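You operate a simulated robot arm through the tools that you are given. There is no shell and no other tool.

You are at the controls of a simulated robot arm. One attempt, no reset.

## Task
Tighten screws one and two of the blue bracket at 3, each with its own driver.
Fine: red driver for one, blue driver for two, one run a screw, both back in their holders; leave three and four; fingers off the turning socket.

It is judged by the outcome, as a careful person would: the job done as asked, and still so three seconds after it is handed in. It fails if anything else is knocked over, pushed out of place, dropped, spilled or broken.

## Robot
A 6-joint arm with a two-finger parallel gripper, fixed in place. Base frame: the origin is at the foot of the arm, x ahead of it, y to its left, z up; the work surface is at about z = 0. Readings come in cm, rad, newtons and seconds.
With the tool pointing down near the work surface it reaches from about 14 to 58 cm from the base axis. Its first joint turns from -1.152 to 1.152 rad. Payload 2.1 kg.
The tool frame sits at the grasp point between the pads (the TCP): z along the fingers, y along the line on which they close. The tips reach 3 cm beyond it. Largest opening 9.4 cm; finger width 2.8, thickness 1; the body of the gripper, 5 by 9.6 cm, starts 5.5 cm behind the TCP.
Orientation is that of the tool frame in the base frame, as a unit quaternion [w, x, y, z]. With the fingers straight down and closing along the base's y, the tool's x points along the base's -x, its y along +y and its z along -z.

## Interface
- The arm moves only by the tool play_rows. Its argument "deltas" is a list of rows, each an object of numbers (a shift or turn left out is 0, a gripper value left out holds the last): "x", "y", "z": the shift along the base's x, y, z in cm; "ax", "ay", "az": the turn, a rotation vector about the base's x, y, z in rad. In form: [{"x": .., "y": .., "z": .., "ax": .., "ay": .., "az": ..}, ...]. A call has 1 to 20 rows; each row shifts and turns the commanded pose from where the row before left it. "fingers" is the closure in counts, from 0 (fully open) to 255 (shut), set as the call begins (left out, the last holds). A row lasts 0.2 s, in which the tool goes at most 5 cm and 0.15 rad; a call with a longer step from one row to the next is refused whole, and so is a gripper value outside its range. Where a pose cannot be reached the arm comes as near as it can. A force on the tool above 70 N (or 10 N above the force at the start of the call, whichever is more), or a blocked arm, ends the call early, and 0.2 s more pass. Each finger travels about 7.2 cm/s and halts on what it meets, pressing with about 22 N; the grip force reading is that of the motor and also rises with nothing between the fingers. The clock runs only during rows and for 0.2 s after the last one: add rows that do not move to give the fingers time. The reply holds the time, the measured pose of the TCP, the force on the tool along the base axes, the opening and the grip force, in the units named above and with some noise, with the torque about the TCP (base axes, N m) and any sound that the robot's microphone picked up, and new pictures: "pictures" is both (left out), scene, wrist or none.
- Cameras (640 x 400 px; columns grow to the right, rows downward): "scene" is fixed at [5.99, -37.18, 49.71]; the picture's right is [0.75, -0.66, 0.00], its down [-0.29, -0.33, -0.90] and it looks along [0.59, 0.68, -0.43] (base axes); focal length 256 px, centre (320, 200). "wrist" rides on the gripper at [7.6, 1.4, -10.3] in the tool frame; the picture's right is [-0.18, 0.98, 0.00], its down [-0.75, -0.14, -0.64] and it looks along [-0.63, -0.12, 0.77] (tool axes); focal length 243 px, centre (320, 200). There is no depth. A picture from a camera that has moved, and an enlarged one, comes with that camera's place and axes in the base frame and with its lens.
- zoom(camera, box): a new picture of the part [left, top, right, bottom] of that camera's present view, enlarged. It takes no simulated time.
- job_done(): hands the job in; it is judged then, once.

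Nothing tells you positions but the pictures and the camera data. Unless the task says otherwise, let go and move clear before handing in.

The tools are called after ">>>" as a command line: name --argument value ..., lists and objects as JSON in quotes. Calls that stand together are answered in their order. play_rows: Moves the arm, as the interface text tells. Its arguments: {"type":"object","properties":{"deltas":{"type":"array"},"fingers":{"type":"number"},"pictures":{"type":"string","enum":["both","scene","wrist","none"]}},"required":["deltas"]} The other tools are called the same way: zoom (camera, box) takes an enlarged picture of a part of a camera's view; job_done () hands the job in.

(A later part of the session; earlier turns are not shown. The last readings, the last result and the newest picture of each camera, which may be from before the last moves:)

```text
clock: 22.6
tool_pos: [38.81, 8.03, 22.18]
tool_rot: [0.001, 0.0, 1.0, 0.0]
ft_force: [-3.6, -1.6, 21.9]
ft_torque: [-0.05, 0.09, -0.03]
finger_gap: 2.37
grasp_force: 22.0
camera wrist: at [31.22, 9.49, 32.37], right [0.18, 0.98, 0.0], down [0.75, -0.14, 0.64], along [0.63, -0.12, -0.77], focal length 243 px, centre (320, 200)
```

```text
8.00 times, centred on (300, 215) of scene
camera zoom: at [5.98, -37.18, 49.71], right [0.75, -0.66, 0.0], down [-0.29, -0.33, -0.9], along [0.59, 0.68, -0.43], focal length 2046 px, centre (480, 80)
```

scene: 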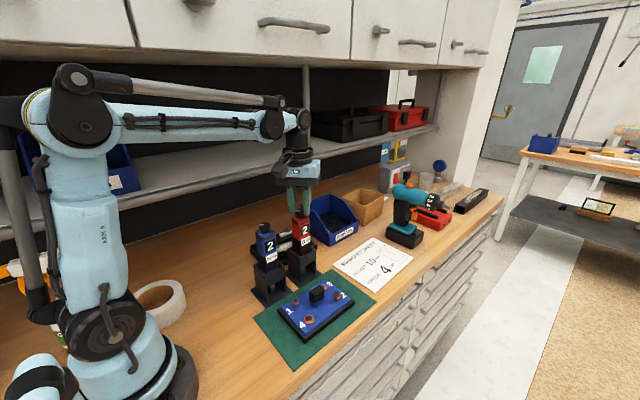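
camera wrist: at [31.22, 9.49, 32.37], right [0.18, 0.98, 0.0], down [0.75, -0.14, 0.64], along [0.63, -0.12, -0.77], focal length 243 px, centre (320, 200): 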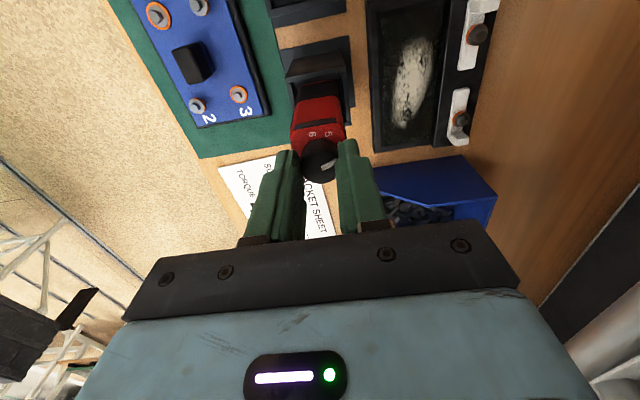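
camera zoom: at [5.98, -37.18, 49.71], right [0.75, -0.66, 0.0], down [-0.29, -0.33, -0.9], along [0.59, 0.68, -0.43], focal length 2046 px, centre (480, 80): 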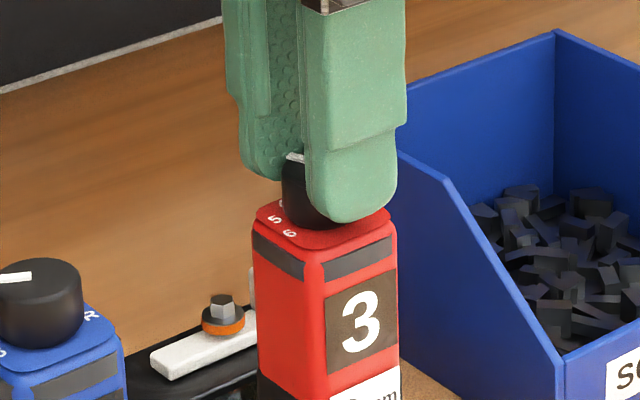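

Turning one notch (40°) changed the red driver's front readout from 2 to 3, so that readout shows the live setting. The printed ring seemed to say otherwise, so I'll look closely before going on.

>>> zoom --camera "scene" --box '[286, 208, 316, 228]'

>>> zoom --camera "scene" --box '[250, 218, 286, 242]'

>>> zoom --camera "wrist" --box '[290, 120, 350, 160]'

>>> zoom --camera "scene" --box '[330, 230, 420, 290]'

```text
16.00 times, centred on (301, 218) of scene
camera zoom: at [5.98, -37.18, 49.71], right [0.75, -0.66, 0.0], down [-0.29, -0.33, -0.9], along [0.59, 0.68, -0.43], focal length 4093 px, centre (624, -88)
```

zoom: 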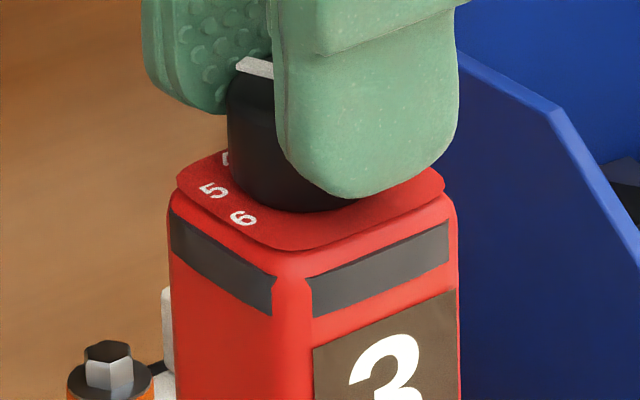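

```text
16.00 times, centred on (268, 230) of scene
camera zoom: at [5.98, -37.18, 49.71], right [0.75, -0.66, 0.0], down [-0.29, -0.33, -0.9], along [0.59, 0.68, -0.43], focal length 4093 px, centre (1152, -280)
```

zoom: 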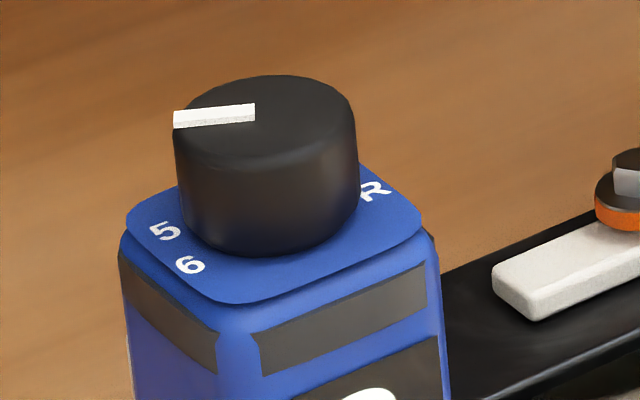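

```text
10.00 times, centred on (320, 140) of wrist
camera zoom: at [31.22, 9.49, 32.37], right [0.18, 0.98, 0.0], down [0.75, -0.14, 0.64], along [0.63, -0.12, -0.77], focal length 2426 px, centre (320, 800)
```

zoom: 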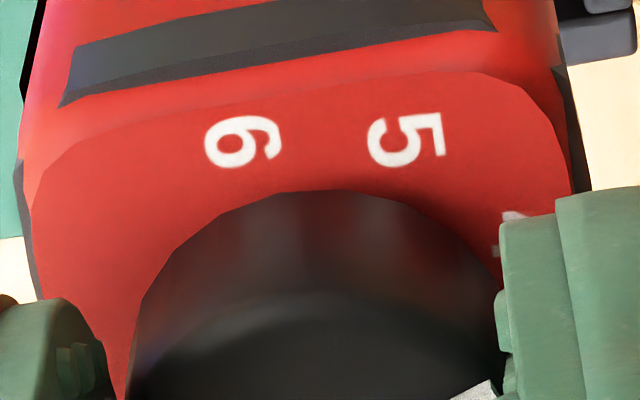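

```text
6.67 times, centred on (375, 260) of scene
camera zoom: at [5.98, -37.18, 49.71], right [0.75, -0.66, 0.0], down [-0.29, -0.33, -0.9], along [0.59, 0.68, -0.43], focal length 1705 px, centre (-47, -200)
```

zoom: 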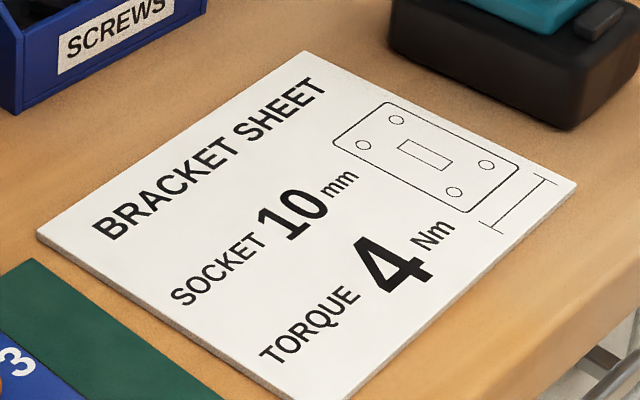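

Seen from the front, the printed ring runs opposite to the direction in which the setting rises, but the live readout now clearly shows 3. I'll release the red knob, rise, and check that it stays at 3.

>>> play_rows --deltas '[{}, {}, {}, {"z": 1.0}, {"z": 1.5}, {"z": 1.5}, {}]' --fingers 100 --pictures "both"

>>> zoom --camera "scene" --box '[250, 205, 322, 250]'

>>> zoom --camera "wrist" --box '[240, 80, 400, 180]'

```text
clock: 24.2
tool_pos: [38.98, 8.03, 26.11]
tool_rot: [0.001, 0.0, 1.0, 0.0]
ft_force: [-0.4, 0.1, -0.1]
ft_torque: [0.0, 0.0, 0.05]
finger_gap: 5.71
grasp_force: 0.0
camera wrist: at [31.34, 9.37, 36.31], right [0.18, 0.98, 0.0], down [0.75, -0.14, 0.64], along [0.63, -0.12, -0.77], focal length 243 px, centre (320, 200)
```

scene: 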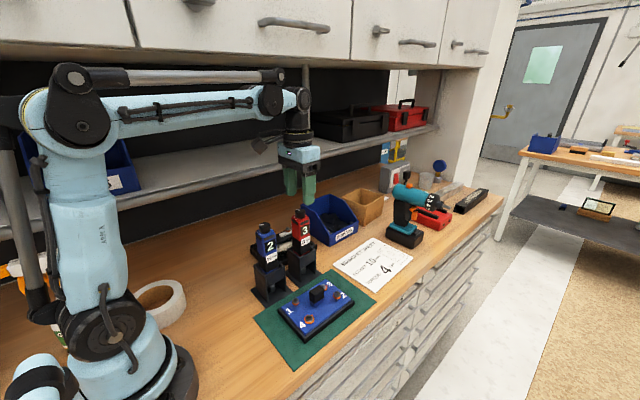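
wrist: 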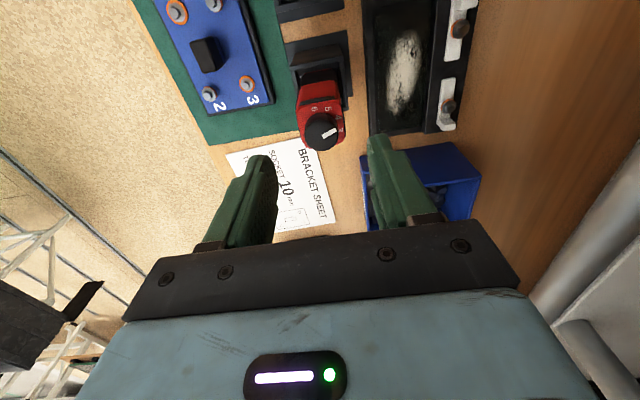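

```text
8.89 times, centred on (286, 228) of scene
camera zoom: at [5.99, -37.18, 49.71], right [0.75, -0.66, 0.0], down [-0.29, -0.33, -0.9], along [0.59, 0.68, -0.43], focal length 2274 px, centre (622, -44)
```

zoom: 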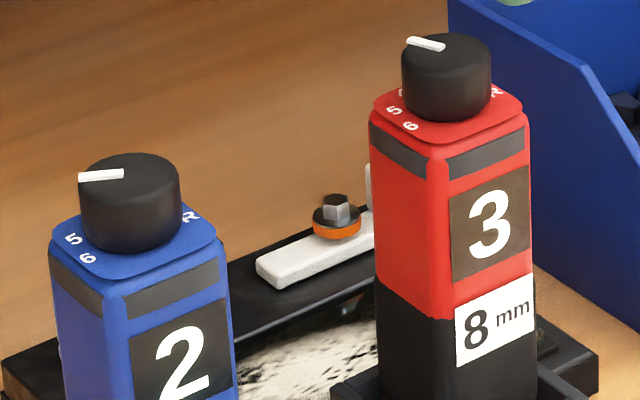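

```text
4.00 times, centred on (320, 130) of wrist
camera zoom: at [31.34, 9.37, 36.31], right [0.18, 0.98, 0.0], down [0.75, -0.14, 0.64], along [0.63, -0.12, -0.77], focal length 970 px, centre (320, 480)
```

zoom: 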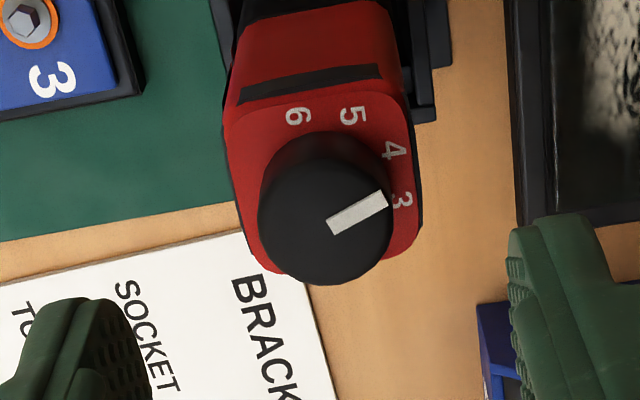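

The red driver's readout holds at 3. Now I'll do the same with the blue driver, which needs one notch clockwise from 2, starting at yaw +0.35.

>>> play_rows --deltas '[{"x": -3.3, "az": 0.12}, {"x": -3.3, "az": 0.12}, {"x": -3.5, "y": 0.05, "az": 0.11}, {"z": -1.0}, {}, {}, {}]' --pictures "wrist"

>>> play_rows --deltas '[{}]' --pictures "none"

>>> zoom --camera "wrist" --box '[220, 80, 420, 205]'

```text
clock: 25.8
tool_pos: [28.7, 8.23, 25.09]
tool_rot: [0.001, -0.174, 0.985, 0.0]
ft_force: [0.4, 0.1, 0.3]
ft_torque: [0.0, 0.02, 0.02]
finger_gap: 5.73
grasp_force: 0.1
camera wrist: at [21.06, 6.96, 35.27], right [-0.17, 0.99, 0.0], down [0.76, 0.13, 0.64], along [0.63, 0.11, -0.77], focal length 243 px, centre (320, 200)
```

wrist: 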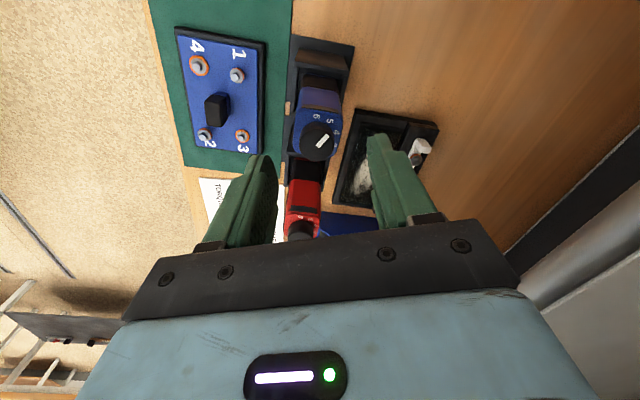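

```text
clock: 26.2
tool_pos: [28.64, 8.25, 25.13]
tool_rot: [0.001, -0.174, 0.985, -0.001]
ft_force: [0.7, 0.5, 0.2]
ft_torque: [-0.01, 0.01, -0.01]
finger_gap: 5.71
grasp_force: 0.0
```

```text
3.20 times, centred on (320, 142) of wrist
camera zoom: at [21.07, 6.96, 35.27], right [-0.17, 0.99, 0.0], down [0.76, 0.13, 0.64], along [0.63, 0.11, -0.77], focal length 776 px, centre (320, 384)
```

zoom: 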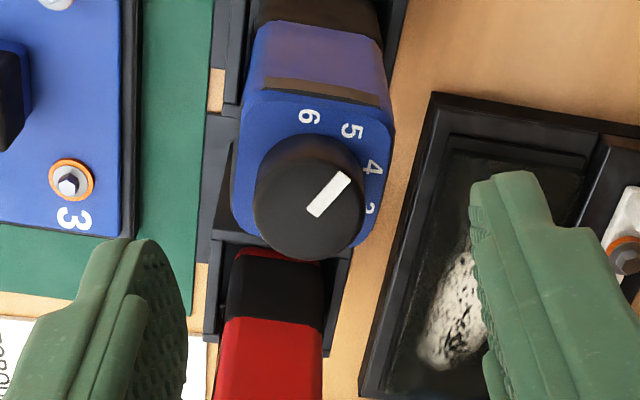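

The blue knob is about 0.17 cm to one side and slightly ahead of the tool axis. I'll correct, go down to the same height as for the red one, and check.

>>> play_rows --deltas '[{"x": 0.2, "y": -0.11}, {"z": -1.0}, {"z": -1.0}, {"z": -0.9}, {}, {}, {}]' --pictures "wrist"

>>> play_rows --deltas '[{}]' --pictures "none"

>>> zoom --camera "wrist" --box '[220, 80, 420, 205]'

>>> zoom --camera "scene" --box '[230, 190, 310, 240]'

```text
clock: 27.8
tool_pos: [28.86, 8.08, 22.14]
tool_rot: [0.0, -0.175, 0.985, 0.0]
ft_force: [-0.3, -0.2, 0.1]
ft_torque: [0.0, -0.01, 0.03]
finger_gap: 5.71
grasp_force: 0.1
camera wrist: at [21.3, 6.76, 32.41], right [-0.17, 0.99, 0.0], down [0.76, 0.13, 0.64], along [0.63, 0.11, -0.77], focal length 243 px, centre (320, 200)
```

wrist: 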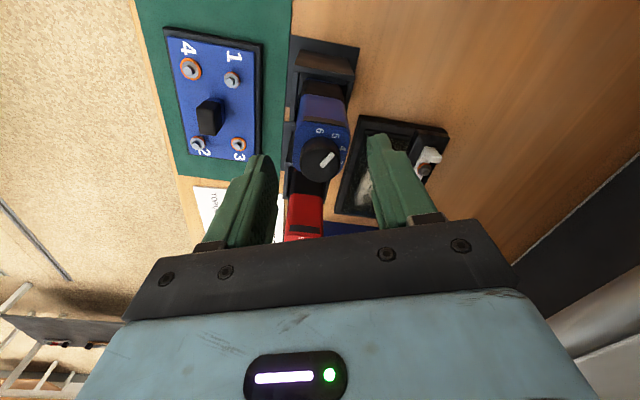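

```text
clock: 28.2
tool_pos: [29.01, 8.01, 22.25]
tool_rot: [0.001, -0.175, 0.985, 0.0]
ft_force: [-0.1, -0.8, -0.4]
ft_torque: [-0.02, 0.0, -0.02]
finger_gap: 5.74
grasp_force: 0.0
```

```text
3.20 times, centred on (320, 142) of wrist
camera zoom: at [21.3, 6.76, 32.41], right [-0.17, 0.99, 0.0], down [0.76, 0.13, 0.64], along [0.63, 0.11, -0.77], focal length 776 px, centre (320, 384)
```

zoom: 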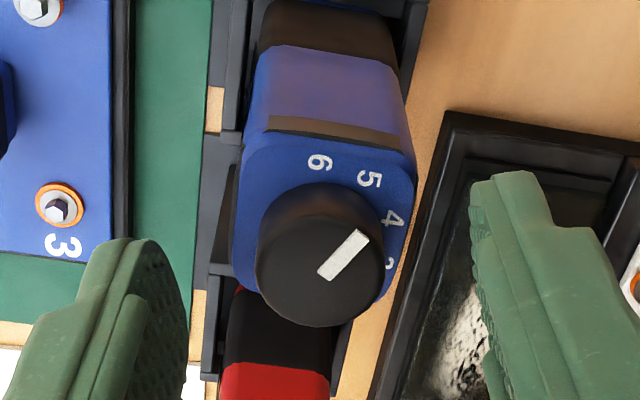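

```text
8.00 times, centred on (270, 215) of scene
camera zoom: at [5.99, -37.18, 49.71], right [0.75, -0.66, 0.0], down [-0.29, -0.33, -0.9], along [0.59, 0.68, -0.43], focal length 2046 px, centre (720, 80)
```

zoom: 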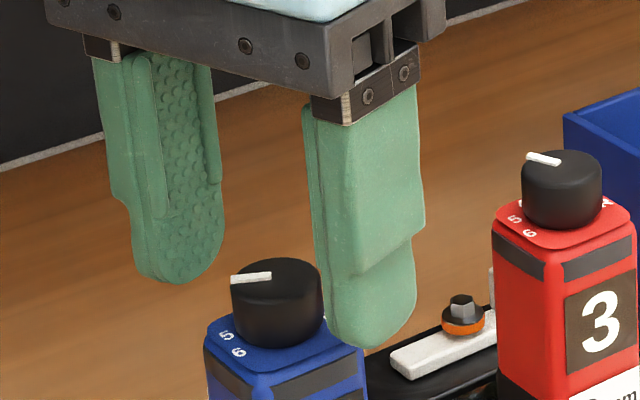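

The knob is centred between the fingers. I'll close on it and turn clockwise one notch.

>>> play_rows --deltas '[{}, {}, {}, {}]' --fingers 255 --pictures "none"

>>> play_rows --deltas '[{"az": -0.1}, {"az": -0.1}, {"az": -0.1}, {"az": -0.1}, {"az": -0.1}, {"az": -0.1}, {"az": -0.1}, {}, {}]' --pictures "wrist"

>>> zoom --camera "wrist" --box '[240, 100, 400, 200]'

>>> zoom --camera "scene" --box '[230, 200, 326, 260]'

```text
clock: 29.2
tool_pos: [28.94, 7.99, 22.19]
tool_rot: [0.0, -0.175, 0.985, 0.001]
ft_force: [0.7, -0.5, 1.1]
ft_torque: [0.03, -0.02, -0.03]
finger_gap: 2.35
grasp_force: 22.2
```

```text
clock: 31.2
tool_pos: [29.05, 7.86, 22.18]
tool_rot: [0.001, 0.173, 0.985, 0.0]
ft_force: [1.8, 0.4, 5.9]
ft_torque: [-0.04, -0.04, -0.04]
finger_gap: 2.39
grasp_force: 22.0
camera wrist: at [22.31, 11.85, 32.42], right [0.51, 0.86, 0.0], down [0.66, -0.39, 0.64], along [0.55, -0.33, -0.77], focal length 243 px, centre (320, 200)
```

wrist: 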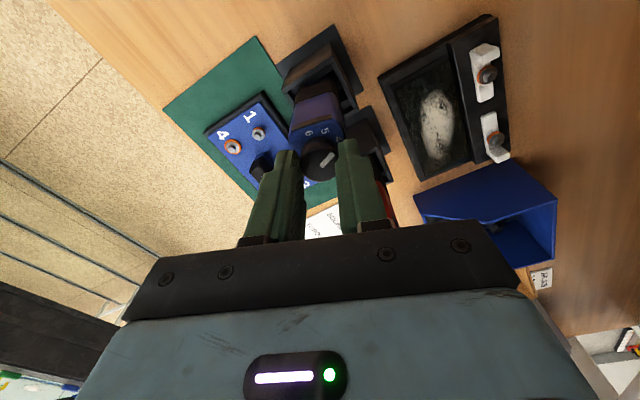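

```text
4.00 times, centred on (320, 150) of wrist
camera zoom: at [22.31, 11.85, 32.42], right [0.51, 0.86, 0.0], down [0.66, -0.39, 0.64], along [0.55, -0.33, -0.77], focal length 970 px, centre (320, 400)
```

zoom: 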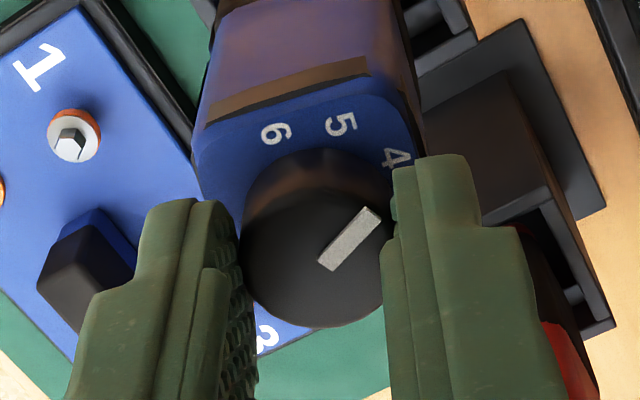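

```text
6.67 times, centred on (278, 230) of scene
camera zoom: at [5.99, -37.18, 49.71], right [0.75, -0.66, 0.0], down [-0.29, -0.33, -0.9], along [0.59, 0.68, -0.43], focal length 1705 px, centre (600, 0)
```

zoom: 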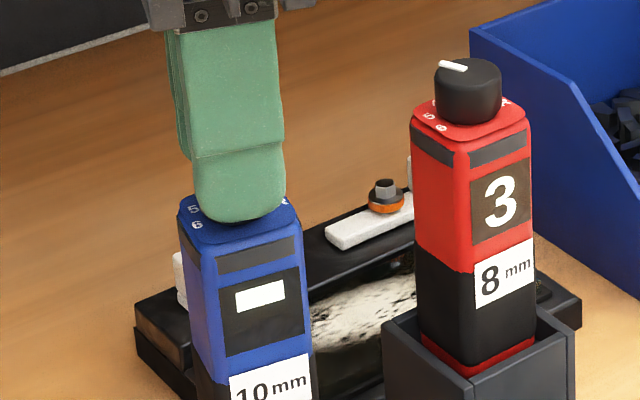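

The blue readout shows a dash, so the knob is between notches. I'll look more closely at the pointer before adjusting.

>>> play_rows --deltas '[{}, {}]' --pictures "none"

>>> zoom --camera "wrist" --box '[290, 130, 354, 170]'

>>> zoom --camera "scene" --box '[250, 220, 290, 260]'

```text
clock: 31.8
tool_pos: [29.0, 7.96, 22.28]
tool_rot: [0.001, 0.174, 0.985, 0.001]
ft_force: [1.4, 2.0, 7.7]
ft_torque: [0.0, -0.12, 0.01]
finger_gap: 2.36
grasp_force: 21.7
```

```text
10.00 times, centred on (322, 150) of wrist
camera zoom: at [22.3, 11.85, 32.41], right [0.51, 0.86, 0.0], down [0.66, -0.39, 0.64], along [0.55, -0.33, -0.77], focal length 2426 px, centre (300, 700)
```

zoom: 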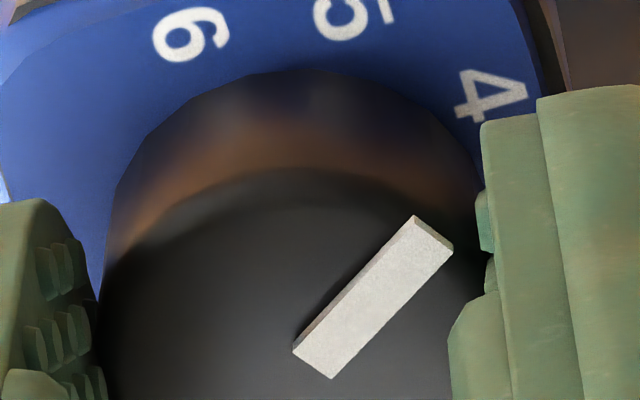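

```text
10.00 times, centred on (270, 240) of scene
camera zoom: at [5.99, -37.18, 49.71], right [0.75, -0.66, 0.0], down [-0.29, -0.33, -0.9], along [0.59, 0.68, -0.43], focal length 2558 px, centre (820, -200)
```

zoom: 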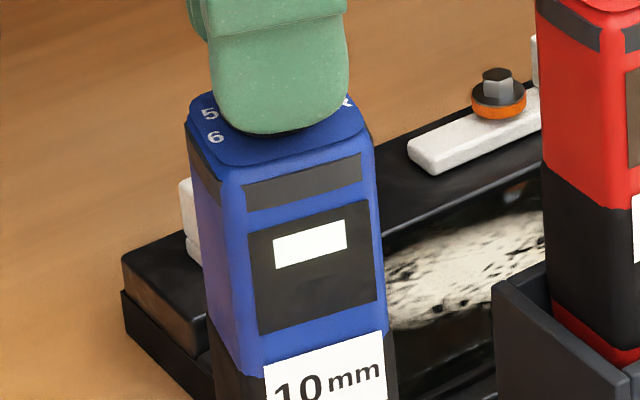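

The blue body turned about 8° in its loose holder, so the knob has only moved about 32° relative to it. I'll turn a little further and watch the readout.

>>> play_rows --deltas '[{"az": -0.07}, {"az": -0.07}, {}, {}]' --pictures "none"

>>> zoom --camera "scene" --box '[250, 220, 290, 260]'

```text
clock: 32.8
tool_pos: [29.03, 7.85, 22.15]
tool_rot: [0.001, 0.243, 0.97, 0.0]
ft_force: [1.3, -0.7, 15.3]
ft_torque: [-0.13, -0.14, -0.03]
finger_gap: 2.37
grasp_force: 22.3
```

```text
10.00 times, centred on (270, 240) of scene
camera zoom: at [5.98, -37.18, 49.71], right [0.75, -0.66, 0.0], down [-0.29, -0.33, -0.9], along [0.59, 0.68, -0.43], focal length 2558 px, centre (820, -200)
```

zoom: 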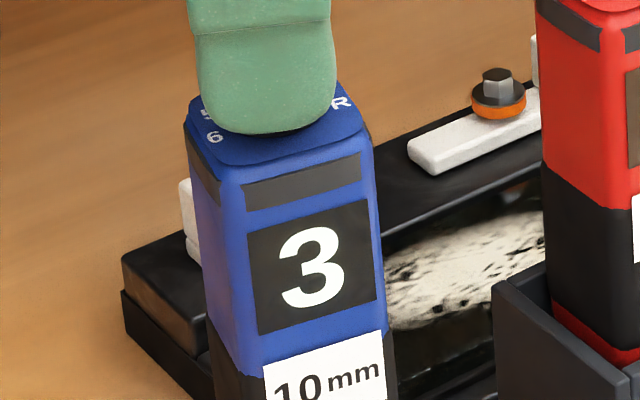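

The blue readout now shows 3. I'll release, rise, square the tool up again, and check both readouts.

>>> play_rows --deltas '[{}, {}, {}, {"z": 1.0}, {"z": 1.5}, {"z": 1.5, "az": 0.1}, {"az": 0.13}, {"az": 0.13}, {"az": 0.13}, {}, {}]' --fingers 100 --pictures "both"

>>> zoom --camera "scene" --box '[240, 210, 328, 265]'

>>> zoom --camera "wrist" --box '[240, 60, 400, 160]'

>>> zoom --camera "wrist" --box '[240, 150, 400, 250]'

```text
clock: 35.2
tool_pos: [28.98, 7.98, 26.31]
tool_rot: [0.001, 0.0, 1.0, 0.0]
ft_force: [-0.9, -0.5, 0.3]
ft_torque: [-0.03, 0.03, 0.0]
finger_gap: 5.72
grasp_force: 0.1
camera wrist: at [21.31, 9.34, 36.45], right [0.18, 0.98, 0.0], down [0.75, -0.14, 0.64], along [0.63, -0.12, -0.77], focal length 243 px, centre (320, 200)
```

scene: 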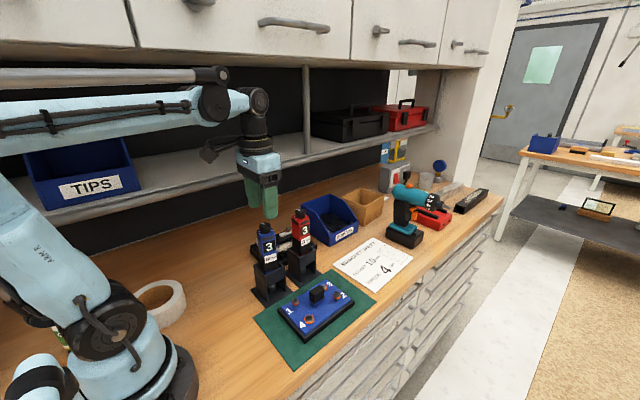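
wrist: 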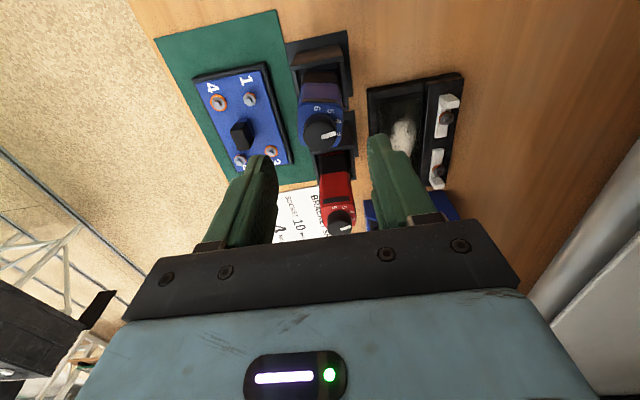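

```text
7.27 times, centred on (284, 238) of scene
camera zoom: at [5.99, -37.18, 49.71], right [0.75, -0.66, 0.0], down [-0.29, -0.33, -0.9], along [0.59, 0.68, -0.43], focal length 1860 px, centre (582, -73)
```

zoom: 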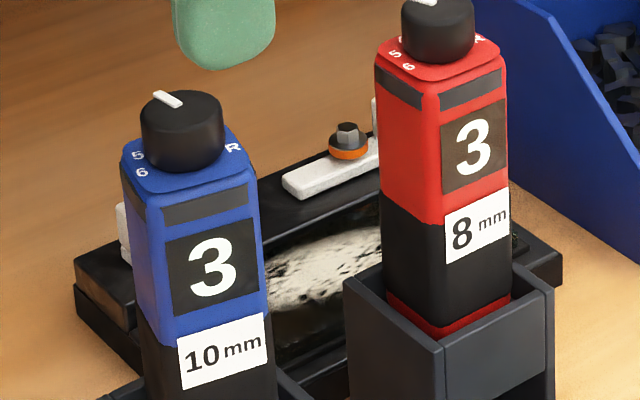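

```text
4.00 times, centred on (320, 110) of wrist
camera zoom: at [21.31, 9.34, 36.45], right [0.18, 0.98, 0.0], down [0.75, -0.14, 0.64], along [0.63, -0.12, -0.77], focal length 970 px, centre (320, 560)
```

zoom: 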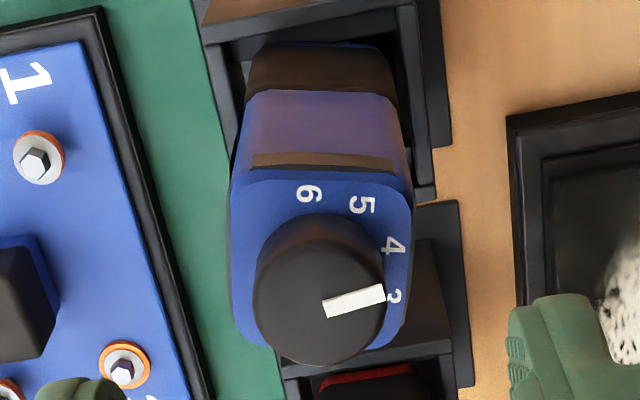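

```text
4.00 times, centred on (320, 200) of wrist
camera zoom: at [21.31, 9.34, 36.45], right [0.18, 0.98, 0.0], down [0.75, -0.14, 0.64], along [0.63, -0.12, -0.77], focal length 970 px, centre (320, 200)
```

zoom: 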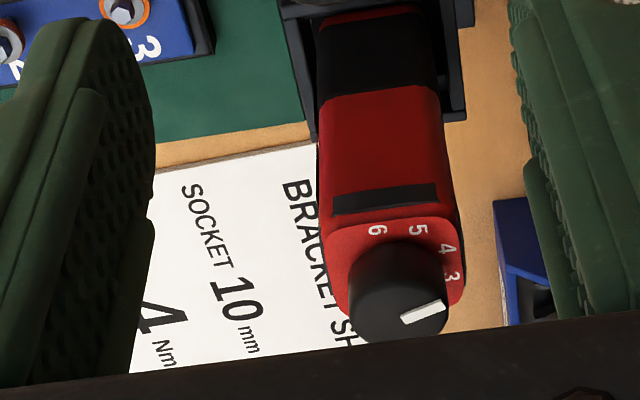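

Both readouts show 3. Now I'll move above the red driver to pick it up by its body, checking alignment first.

>>> play_rows --deltas '[{"x": 3.3, "y": 0.08}, {"x": 3.3, "y": 0.08}, {"x": 3.2, "y": 0.08}, {"z": -1.0}, {}, {}, {}]' --pictures "wrist"

>>> play_rows --deltas '[{}]' --pictures "none"

>>> zoom --camera "wrist" --box '[220, 80, 420, 205]'

>>> play_rows --deltas '[{}]' --pictures "none"

```text
clock: 36.8
tool_pos: [38.74, 7.95, 25.37]
tool_rot: [0.001, -0.001, 1.0, 0.001]
ft_force: [-0.1, 0.1, 0.9]
ft_torque: [-0.03, 0.02, 0.03]
finger_gap: 5.74
grasp_force: 0.1
camera wrist: at [31.07, 9.47, 35.53], right [0.18, 0.98, 0.0], down [0.75, -0.14, 0.64], along [0.63, -0.12, -0.77], focal length 243 px, centre (320, 200)
```

wrist: 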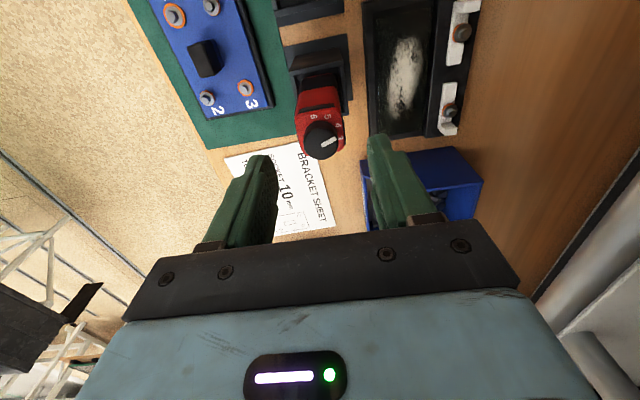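

```text
clock: 37.2
tool_pos: [38.72, 7.99, 25.39]
tool_rot: [0.001, 0.0, 1.0, 0.0]
ft_force: [0.1, 0.2, 0.5]
ft_torque: [-0.01, 0.0, 0.01]
finger_gap: 5.72
grasp_force: 0.1
```

```text
3.20 times, centred on (320, 142) of wrist
camera zoom: at [31.07, 9.47, 35.53], right [0.18, 0.98, 0.0], down [0.75, -0.14, 0.64], along [0.63, -0.12, -0.77], focal length 776 px, centre (320, 384)
```

zoom: 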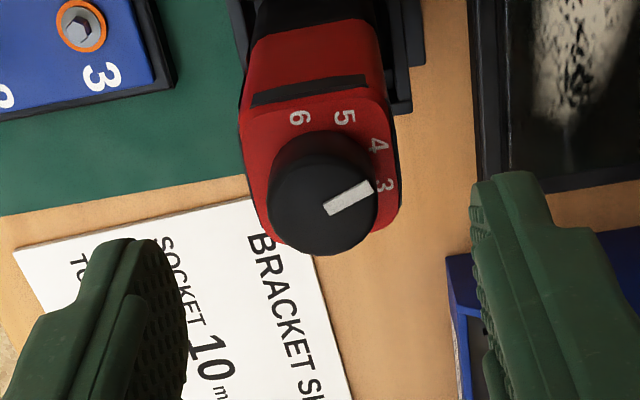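

```text
clock: 37.6
tool_pos: [38.7, 8.0, 25.29]
tool_rot: [0.0, -0.002, 1.0, 0.0]
ft_force: [-0.6, 0.2, 0.8]
ft_torque: [0.0, -0.01, 0.01]
finger_gap: 5.73
grasp_force: 0.1
```

The red driver's axis is at (38.94, 8.12), nearly square with the tool. I'll correct sideways and go down around its body to about z = 15.6, with the palm still clear of the knob.

>>> play_rows --deltas '[{"x": 0.2, "y": 0.12}, {"z": -2.0}, {"z": -2.0}, {"z": -2.0}, {"z": -2.0}, {}, {}]' --pictures "both"

>>> zoom --camera "scene" --box '[240, 180, 340, 270]'

>>> play_rows --deltas '[{}]' --pictures "none"

```text
clock: 39.2
tool_pos: [38.85, 8.21, 17.05]
tool_rot: [0.001, -0.001, 1.0, 0.0]
ft_force: [0.3, 0.6, 0.0]
ft_torque: [0.03, 0.03, 0.02]
finger_gap: 5.71
grasp_force: 0.0
camera wrist: at [31.19, 9.59, 27.29], right [0.18, 0.98, 0.0], down [0.75, -0.14, 0.64], along [0.63, -0.12, -0.77], focal length 243 px, centre (320, 200)
```

scene: 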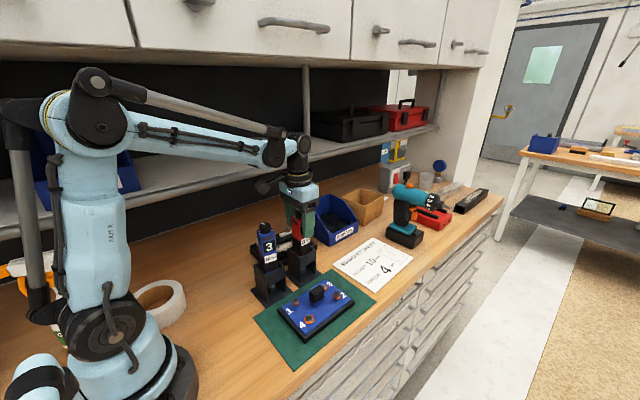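
wrist: 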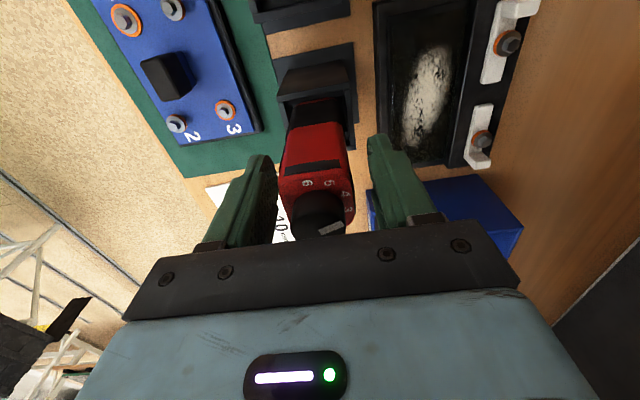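

```text
4.44 times, centred on (290, 225) of scene
camera zoom: at [5.99, -37.18, 49.71], right [0.75, -0.66, 0.0], down [-0.29, -0.33, -0.9], along [0.59, 0.68, -0.43], focal length 1137 px, centre (453, 89)
```

zoom: 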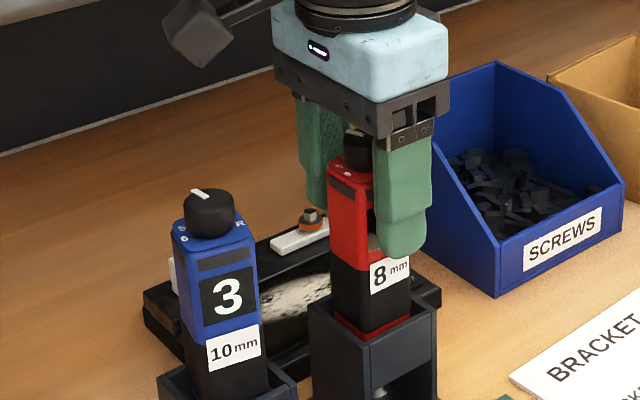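

```text
clock: 39.6
tool_pos: [38.71, 8.16, 17.08]
tool_rot: [0.0, 0.0, 1.0, 0.001]
ft_force: [0.0, -0.3, 1.0]
ft_torque: [0.02, 0.0, 0.0]
finger_gap: 5.72
grasp_force: 0.0
```

The fingers straddle the red body evenly. I'll go down to z ≈ 15.6 and close on the body.

>>> play_rows --deltas '[{"x": 0.13, "y": -0.05}, {"z": -0.7}, {"z": -0.75}, {}, {}]' --pictures "none"

>>> play_rows --deltas '[{}, {}, {}, {}]' --fingers 255 --pictures "both"

>>> zoom --camera "scene" --box '[240, 180, 340, 270]'

>>> zoom --camera "wrist" --box '[230, 120, 410, 240]'

```text
clock: 40.8
tool_pos: [39.2, 8.19, 15.7]
tool_rot: [0.001, -0.001, 1.0, 0.001]
ft_force: [-0.1, -0.2, 0.0]
ft_torque: [0.0, -0.01, -0.01]
finger_gap: 5.71
grasp_force: 0.0
```

```text
clock: 41.8
tool_pos: [38.99, 8.22, 15.72]
tool_rot: [0.0, 0.0, 1.0, 0.0]
ft_force: [1.2, -3.7, 1.7]
ft_torque: [-0.32, -0.14, -0.07]
finger_gap: 4.04
grasp_force: 22.6
camera wrist: at [31.46, 9.6, 25.96], right [0.18, 0.98, 0.0], down [0.75, -0.14, 0.64], along [0.63, -0.12, -0.77], focal length 243 px, centre (320, 200)
```

scene: 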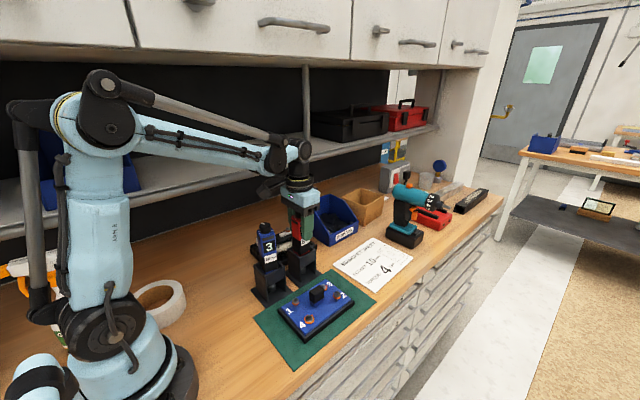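
wrist: 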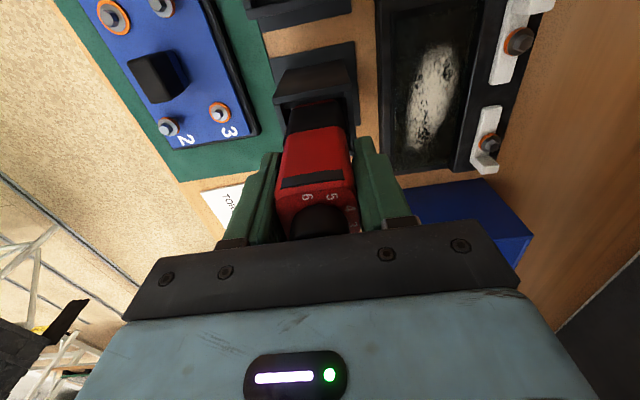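

```text
4.44 times, centred on (290, 225) of scene
camera zoom: at [5.99, -37.18, 49.71], right [0.75, -0.66, 0.0], down [-0.29, -0.33, -0.9], along [0.59, 0.68, -0.43], focal length 1137 px, centre (453, 89)
```

zoom: 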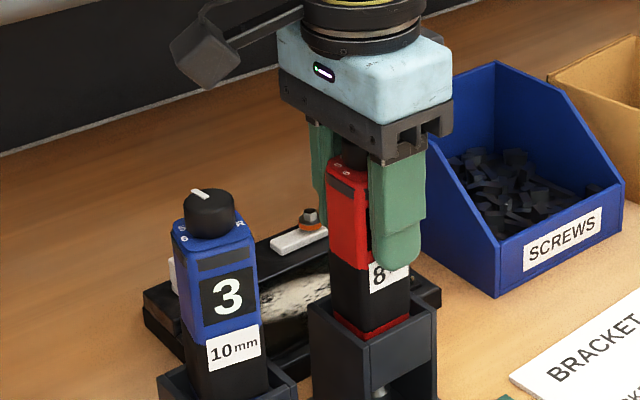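

```text
3.33 times, centred on (320, 180) of wrist
camera zoom: at [31.46, 9.6, 25.96], right [0.18, 0.98, 0.0], down [0.75, -0.14, 0.64], along [0.63, -0.12, -0.77], focal length 809 px, centre (320, 267)
```

zoom: 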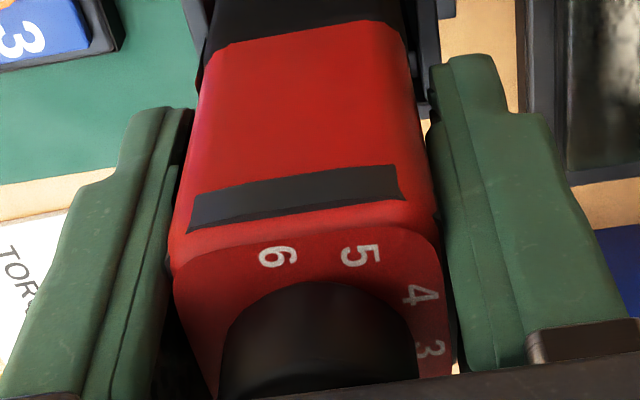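

The red body is held (gap 4.0 cm) with a small side force of about 4 N. I'll ease that off and lift straight up in steps.

>>> play_rows --deltas '[{"y": -0.08}, {"z": 0.5}, {"z": 0.5}, {}]' --pictures "none"

>>> play_rows --deltas '[{"z": 1.0}, {"z": 1.0}, {"z": 1.0}, {"z": 1.0}, {}]' --pictures "scene"

>>> zoom --camera "scene" --box '[240, 170, 340, 300]'

```text
clock: 42.8
tool_pos: [39.11, 7.97, 16.84]
tool_rot: [0.001, -0.001, 1.0, 0.0]
ft_force: [0.4, 0.1, -3.5]
ft_torque: [0.0, -0.02, -0.01]
finger_gap: 4.04
grasp_force: 21.6
```

```text
clock: 44.0
tool_pos: [39.38, 8.0, 20.79]
tool_rot: [0.001, -0.001, 1.0, 0.0]
ft_force: [-0.1, 0.3, -4.7]
ft_torque: [-0.02, -0.01, 0.01]
finger_gap: 4.04
grasp_force: 22.1
```

scene: 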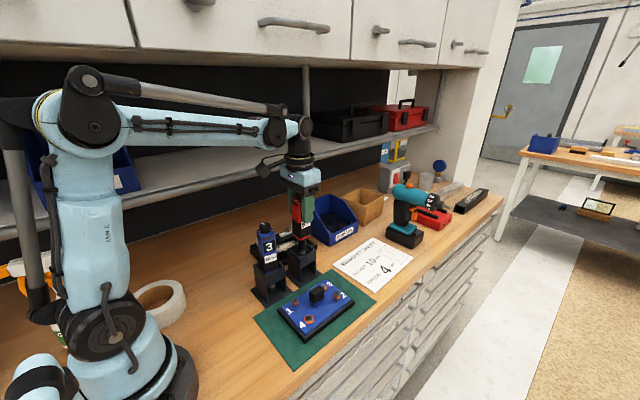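

```text
3.08 times, centred on (290, 235) of scene
camera zoom: at [5.99, -37.18, 49.71], right [0.75, -0.66, 0.0], down [-0.29, -0.33, -0.9], along [0.59, 0.68, -0.43], focal length 787 px, centre (412, 92)
```

zoom: 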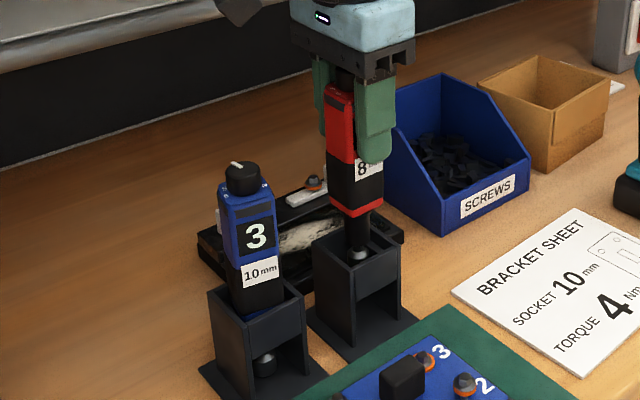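

The red driver is coming out freely, weighing about 4.7 N. I'll keep lifting until the socket clears the holder.

>>> play_rows --deltas '[{"x": -0.1, "z": 1.0}, {"x": -0.1, "z": 1.0}, {"z": 1.0}, {"z": 1.0}, {"z": 1.0}, {"z": 0.8}, {}, {}]' --pictures "both"

>>> zoom --camera "scene" --box '[240, 170, 340, 300]'

>>> zoom --camera "wrist" --box '[230, 120, 410, 240]'

```text
clock: 45.8
tool_pos: [38.9, 8.07, 26.35]
tool_rot: [0.001, -0.001, 1.0, 0.0]
ft_force: [0.3, -0.4, -4.0]
ft_torque: [-0.01, 0.01, 0.01]
finger_gap: 4.03
grasp_force: 22.1
camera wrist: at [31.32, 9.52, 36.7], right [0.18, 0.98, 0.0], down [0.75, -0.14, 0.64], along [0.63, -0.12, -0.77], focal length 243 px, centre (320, 200)
```

scene: 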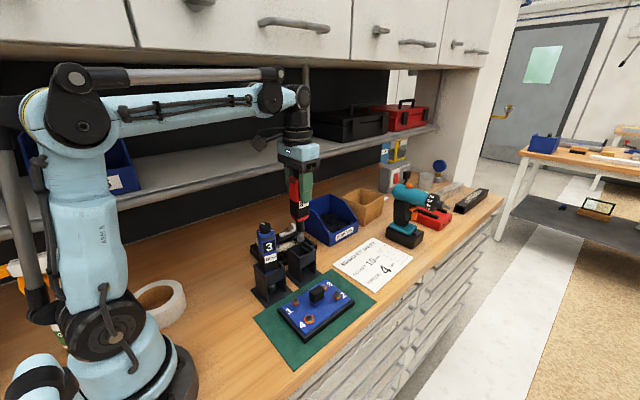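
wrist: 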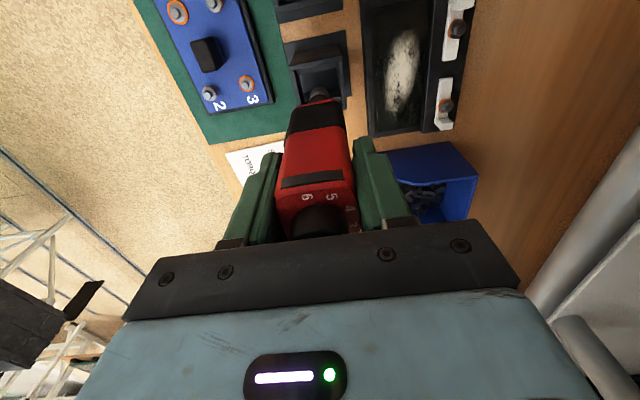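

```text
3.08 times, centred on (290, 235) of scene
camera zoom: at [5.99, -37.18, 49.71], right [0.75, -0.66, 0.0], down [-0.29, -0.33, -0.9], along [0.59, 0.68, -0.43], focal length 787 px, centre (412, 92)
```

zoom: 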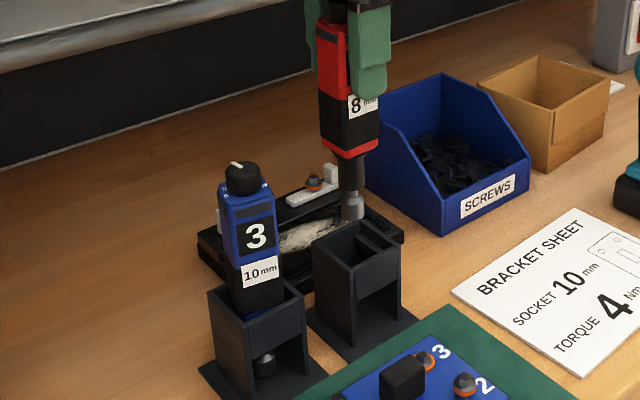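

```text
3.33 times, centred on (320, 180) of wrist
camera zoom: at [31.32, 9.52, 36.7], right [0.18, 0.98, 0.0], down [0.75, -0.14, 0.64], along [0.63, -0.12, -0.77], focal length 809 px, centre (320, 267)
```

zoom: 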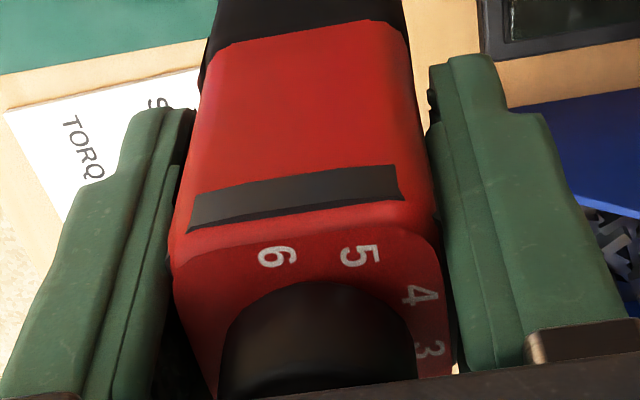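

The red driver is clear of its holder, with the socket tip at about z = 10.9 (15.5 cm below the tool point). The wrist camera can see the socket, so I'll zoom in to measure its offset from the tool axis.

>>> zoom --camera "wrist" --box '[280, 70, 360, 120]'

>>> zoom --camera "scene" --box '[280, 210, 320, 250]'

>>> play_rows --deltas '[{}]' --pictures "none"

```text
8.00 times, centred on (320, 95) of wrist
camera zoom: at [31.32, 9.52, 36.7], right [0.18, 0.98, 0.0], down [0.75, -0.14, 0.64], along [0.63, -0.12, -0.77], focal length 1941 px, centre (320, 1040)
```

zoom: 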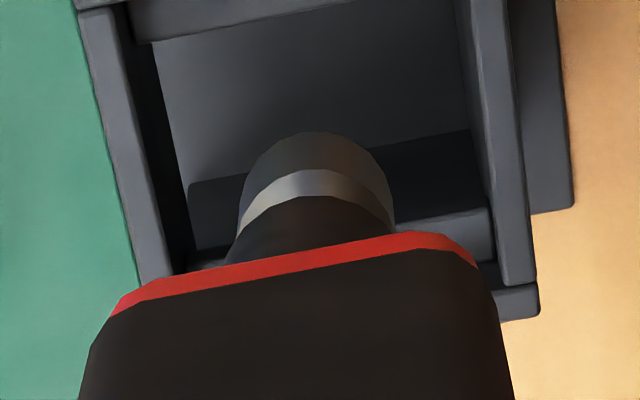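

```text
10.00 times, centred on (300, 230) of scene
camera zoom: at [5.99, -37.18, 49.71], right [0.75, -0.66, 0.0], down [-0.29, -0.33, -0.9], along [0.59, 0.68, -0.43], focal length 2558 px, centre (520, -100)
```

zoom: 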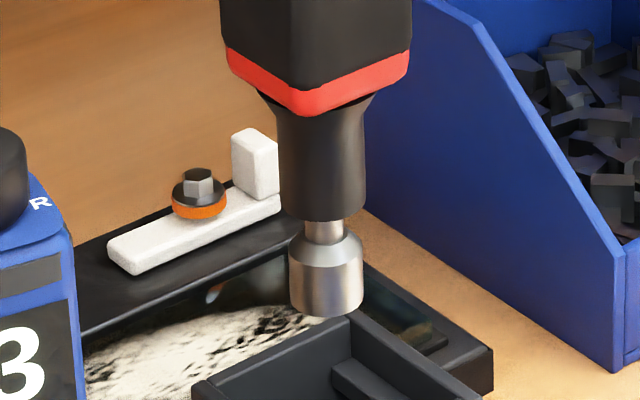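

```text
clock: 46.2
tool_pos: [38.89, 8.12, 26.6]
tool_rot: [0.0, -0.001, 1.0, 0.0]
ft_force: [0.0, -0.4, -4.4]
ft_torque: [0.01, 0.01, 0.01]
finger_gap: 4.03
grasp_force: 21.3
```

The socket sits almost exactly on the tool axis. I'll carry the red driver toward the front and then over screw one at full height.

>>> play_rows --deltas '[{"y": -2.0}, {"y": -2.5}, {"y": -2.5}, {"y": -2.66}, {"x": -2.0}, {"x": -2.5}, {"x": -2.5}, {"x": -2.0}, {}, {}, {}]' --pictures "both"

>>> zoom --camera "wrist" --box '[280, 60, 360, 110]'

>>> zoom --camera "scene" --box '[260, 230, 350, 320]'

>>> play_rows --deltas '[{}]' --pictures "none"

```text
clock: 48.6
tool_pos: [29.88, -1.56, 26.69]
tool_rot: [0.001, -0.001, 1.0, 0.0]
ft_force: [0.3, 0.3, -4.5]
ft_torque: [-0.01, 0.03, -0.01]
finger_gap: 4.03
grasp_force: 22.2
camera wrist: at [22.16, -0.09, 36.81], right [0.18, 0.98, 0.0], down [0.75, -0.14, 0.64], along [0.63, -0.12, -0.77], focal length 243 px, centre (320, 200)
```

scene: 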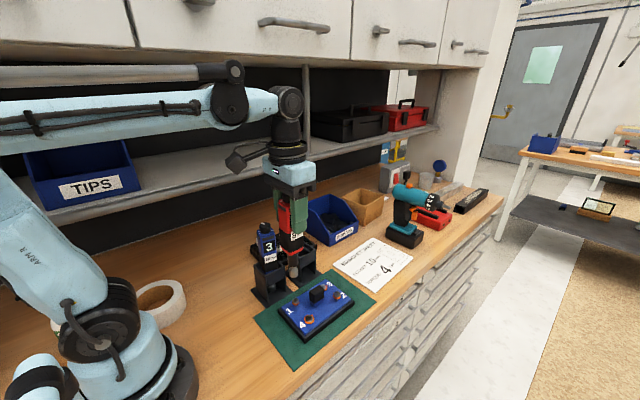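
wrist: 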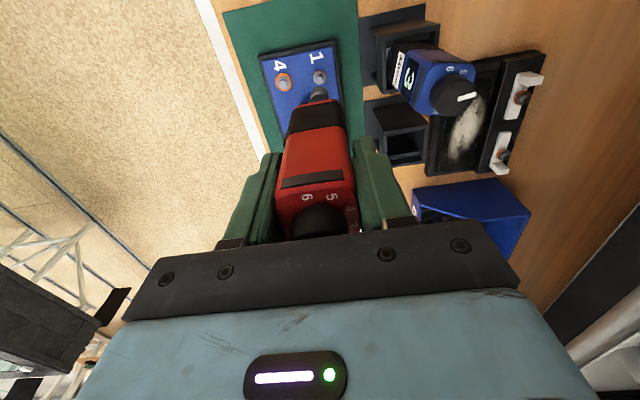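

```text
8.00 times, centred on (320, 85) of wrist
camera zoom: at [22.16, -0.09, 36.81], right [0.18, 0.98, 0.0], down [0.75, -0.14, 0.64], along [0.63, -0.12, -0.77], focal length 1941 px, centre (320, 1120)
```

zoom: 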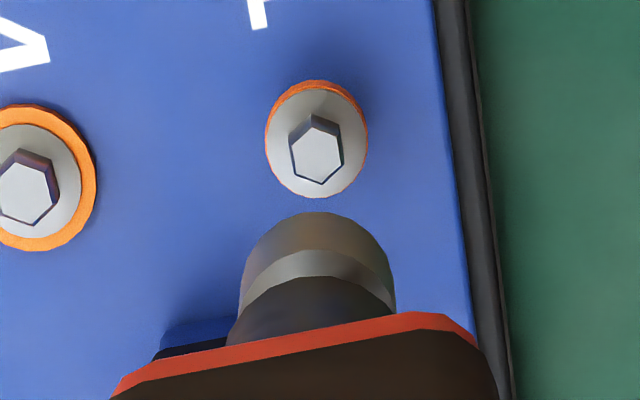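

```text
4.44 times, centred on (305, 275) of scene
camera zoom: at [5.99, -37.18, 49.71], right [0.75, -0.66, 0.0], down [-0.29, -0.33, -0.9], along [0.59, 0.68, -0.43], focal length 1137 px, centre (387, -133)
```

zoom: 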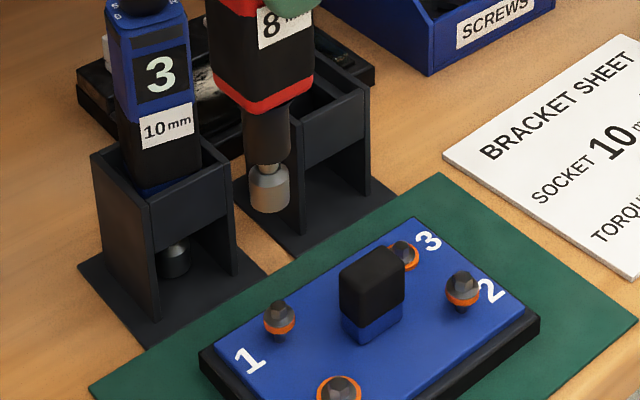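

```text
clock: 49.0
tool_pos: [29.81, -1.55, 26.58]
tool_rot: [0.0, -0.001, 1.0, 0.0]
ft_force: [0.8, 0.3, -4.1]
ft_torque: [-0.01, 0.02, 0.0]
finger_gap: 4.05
grasp_force: 22.1
```

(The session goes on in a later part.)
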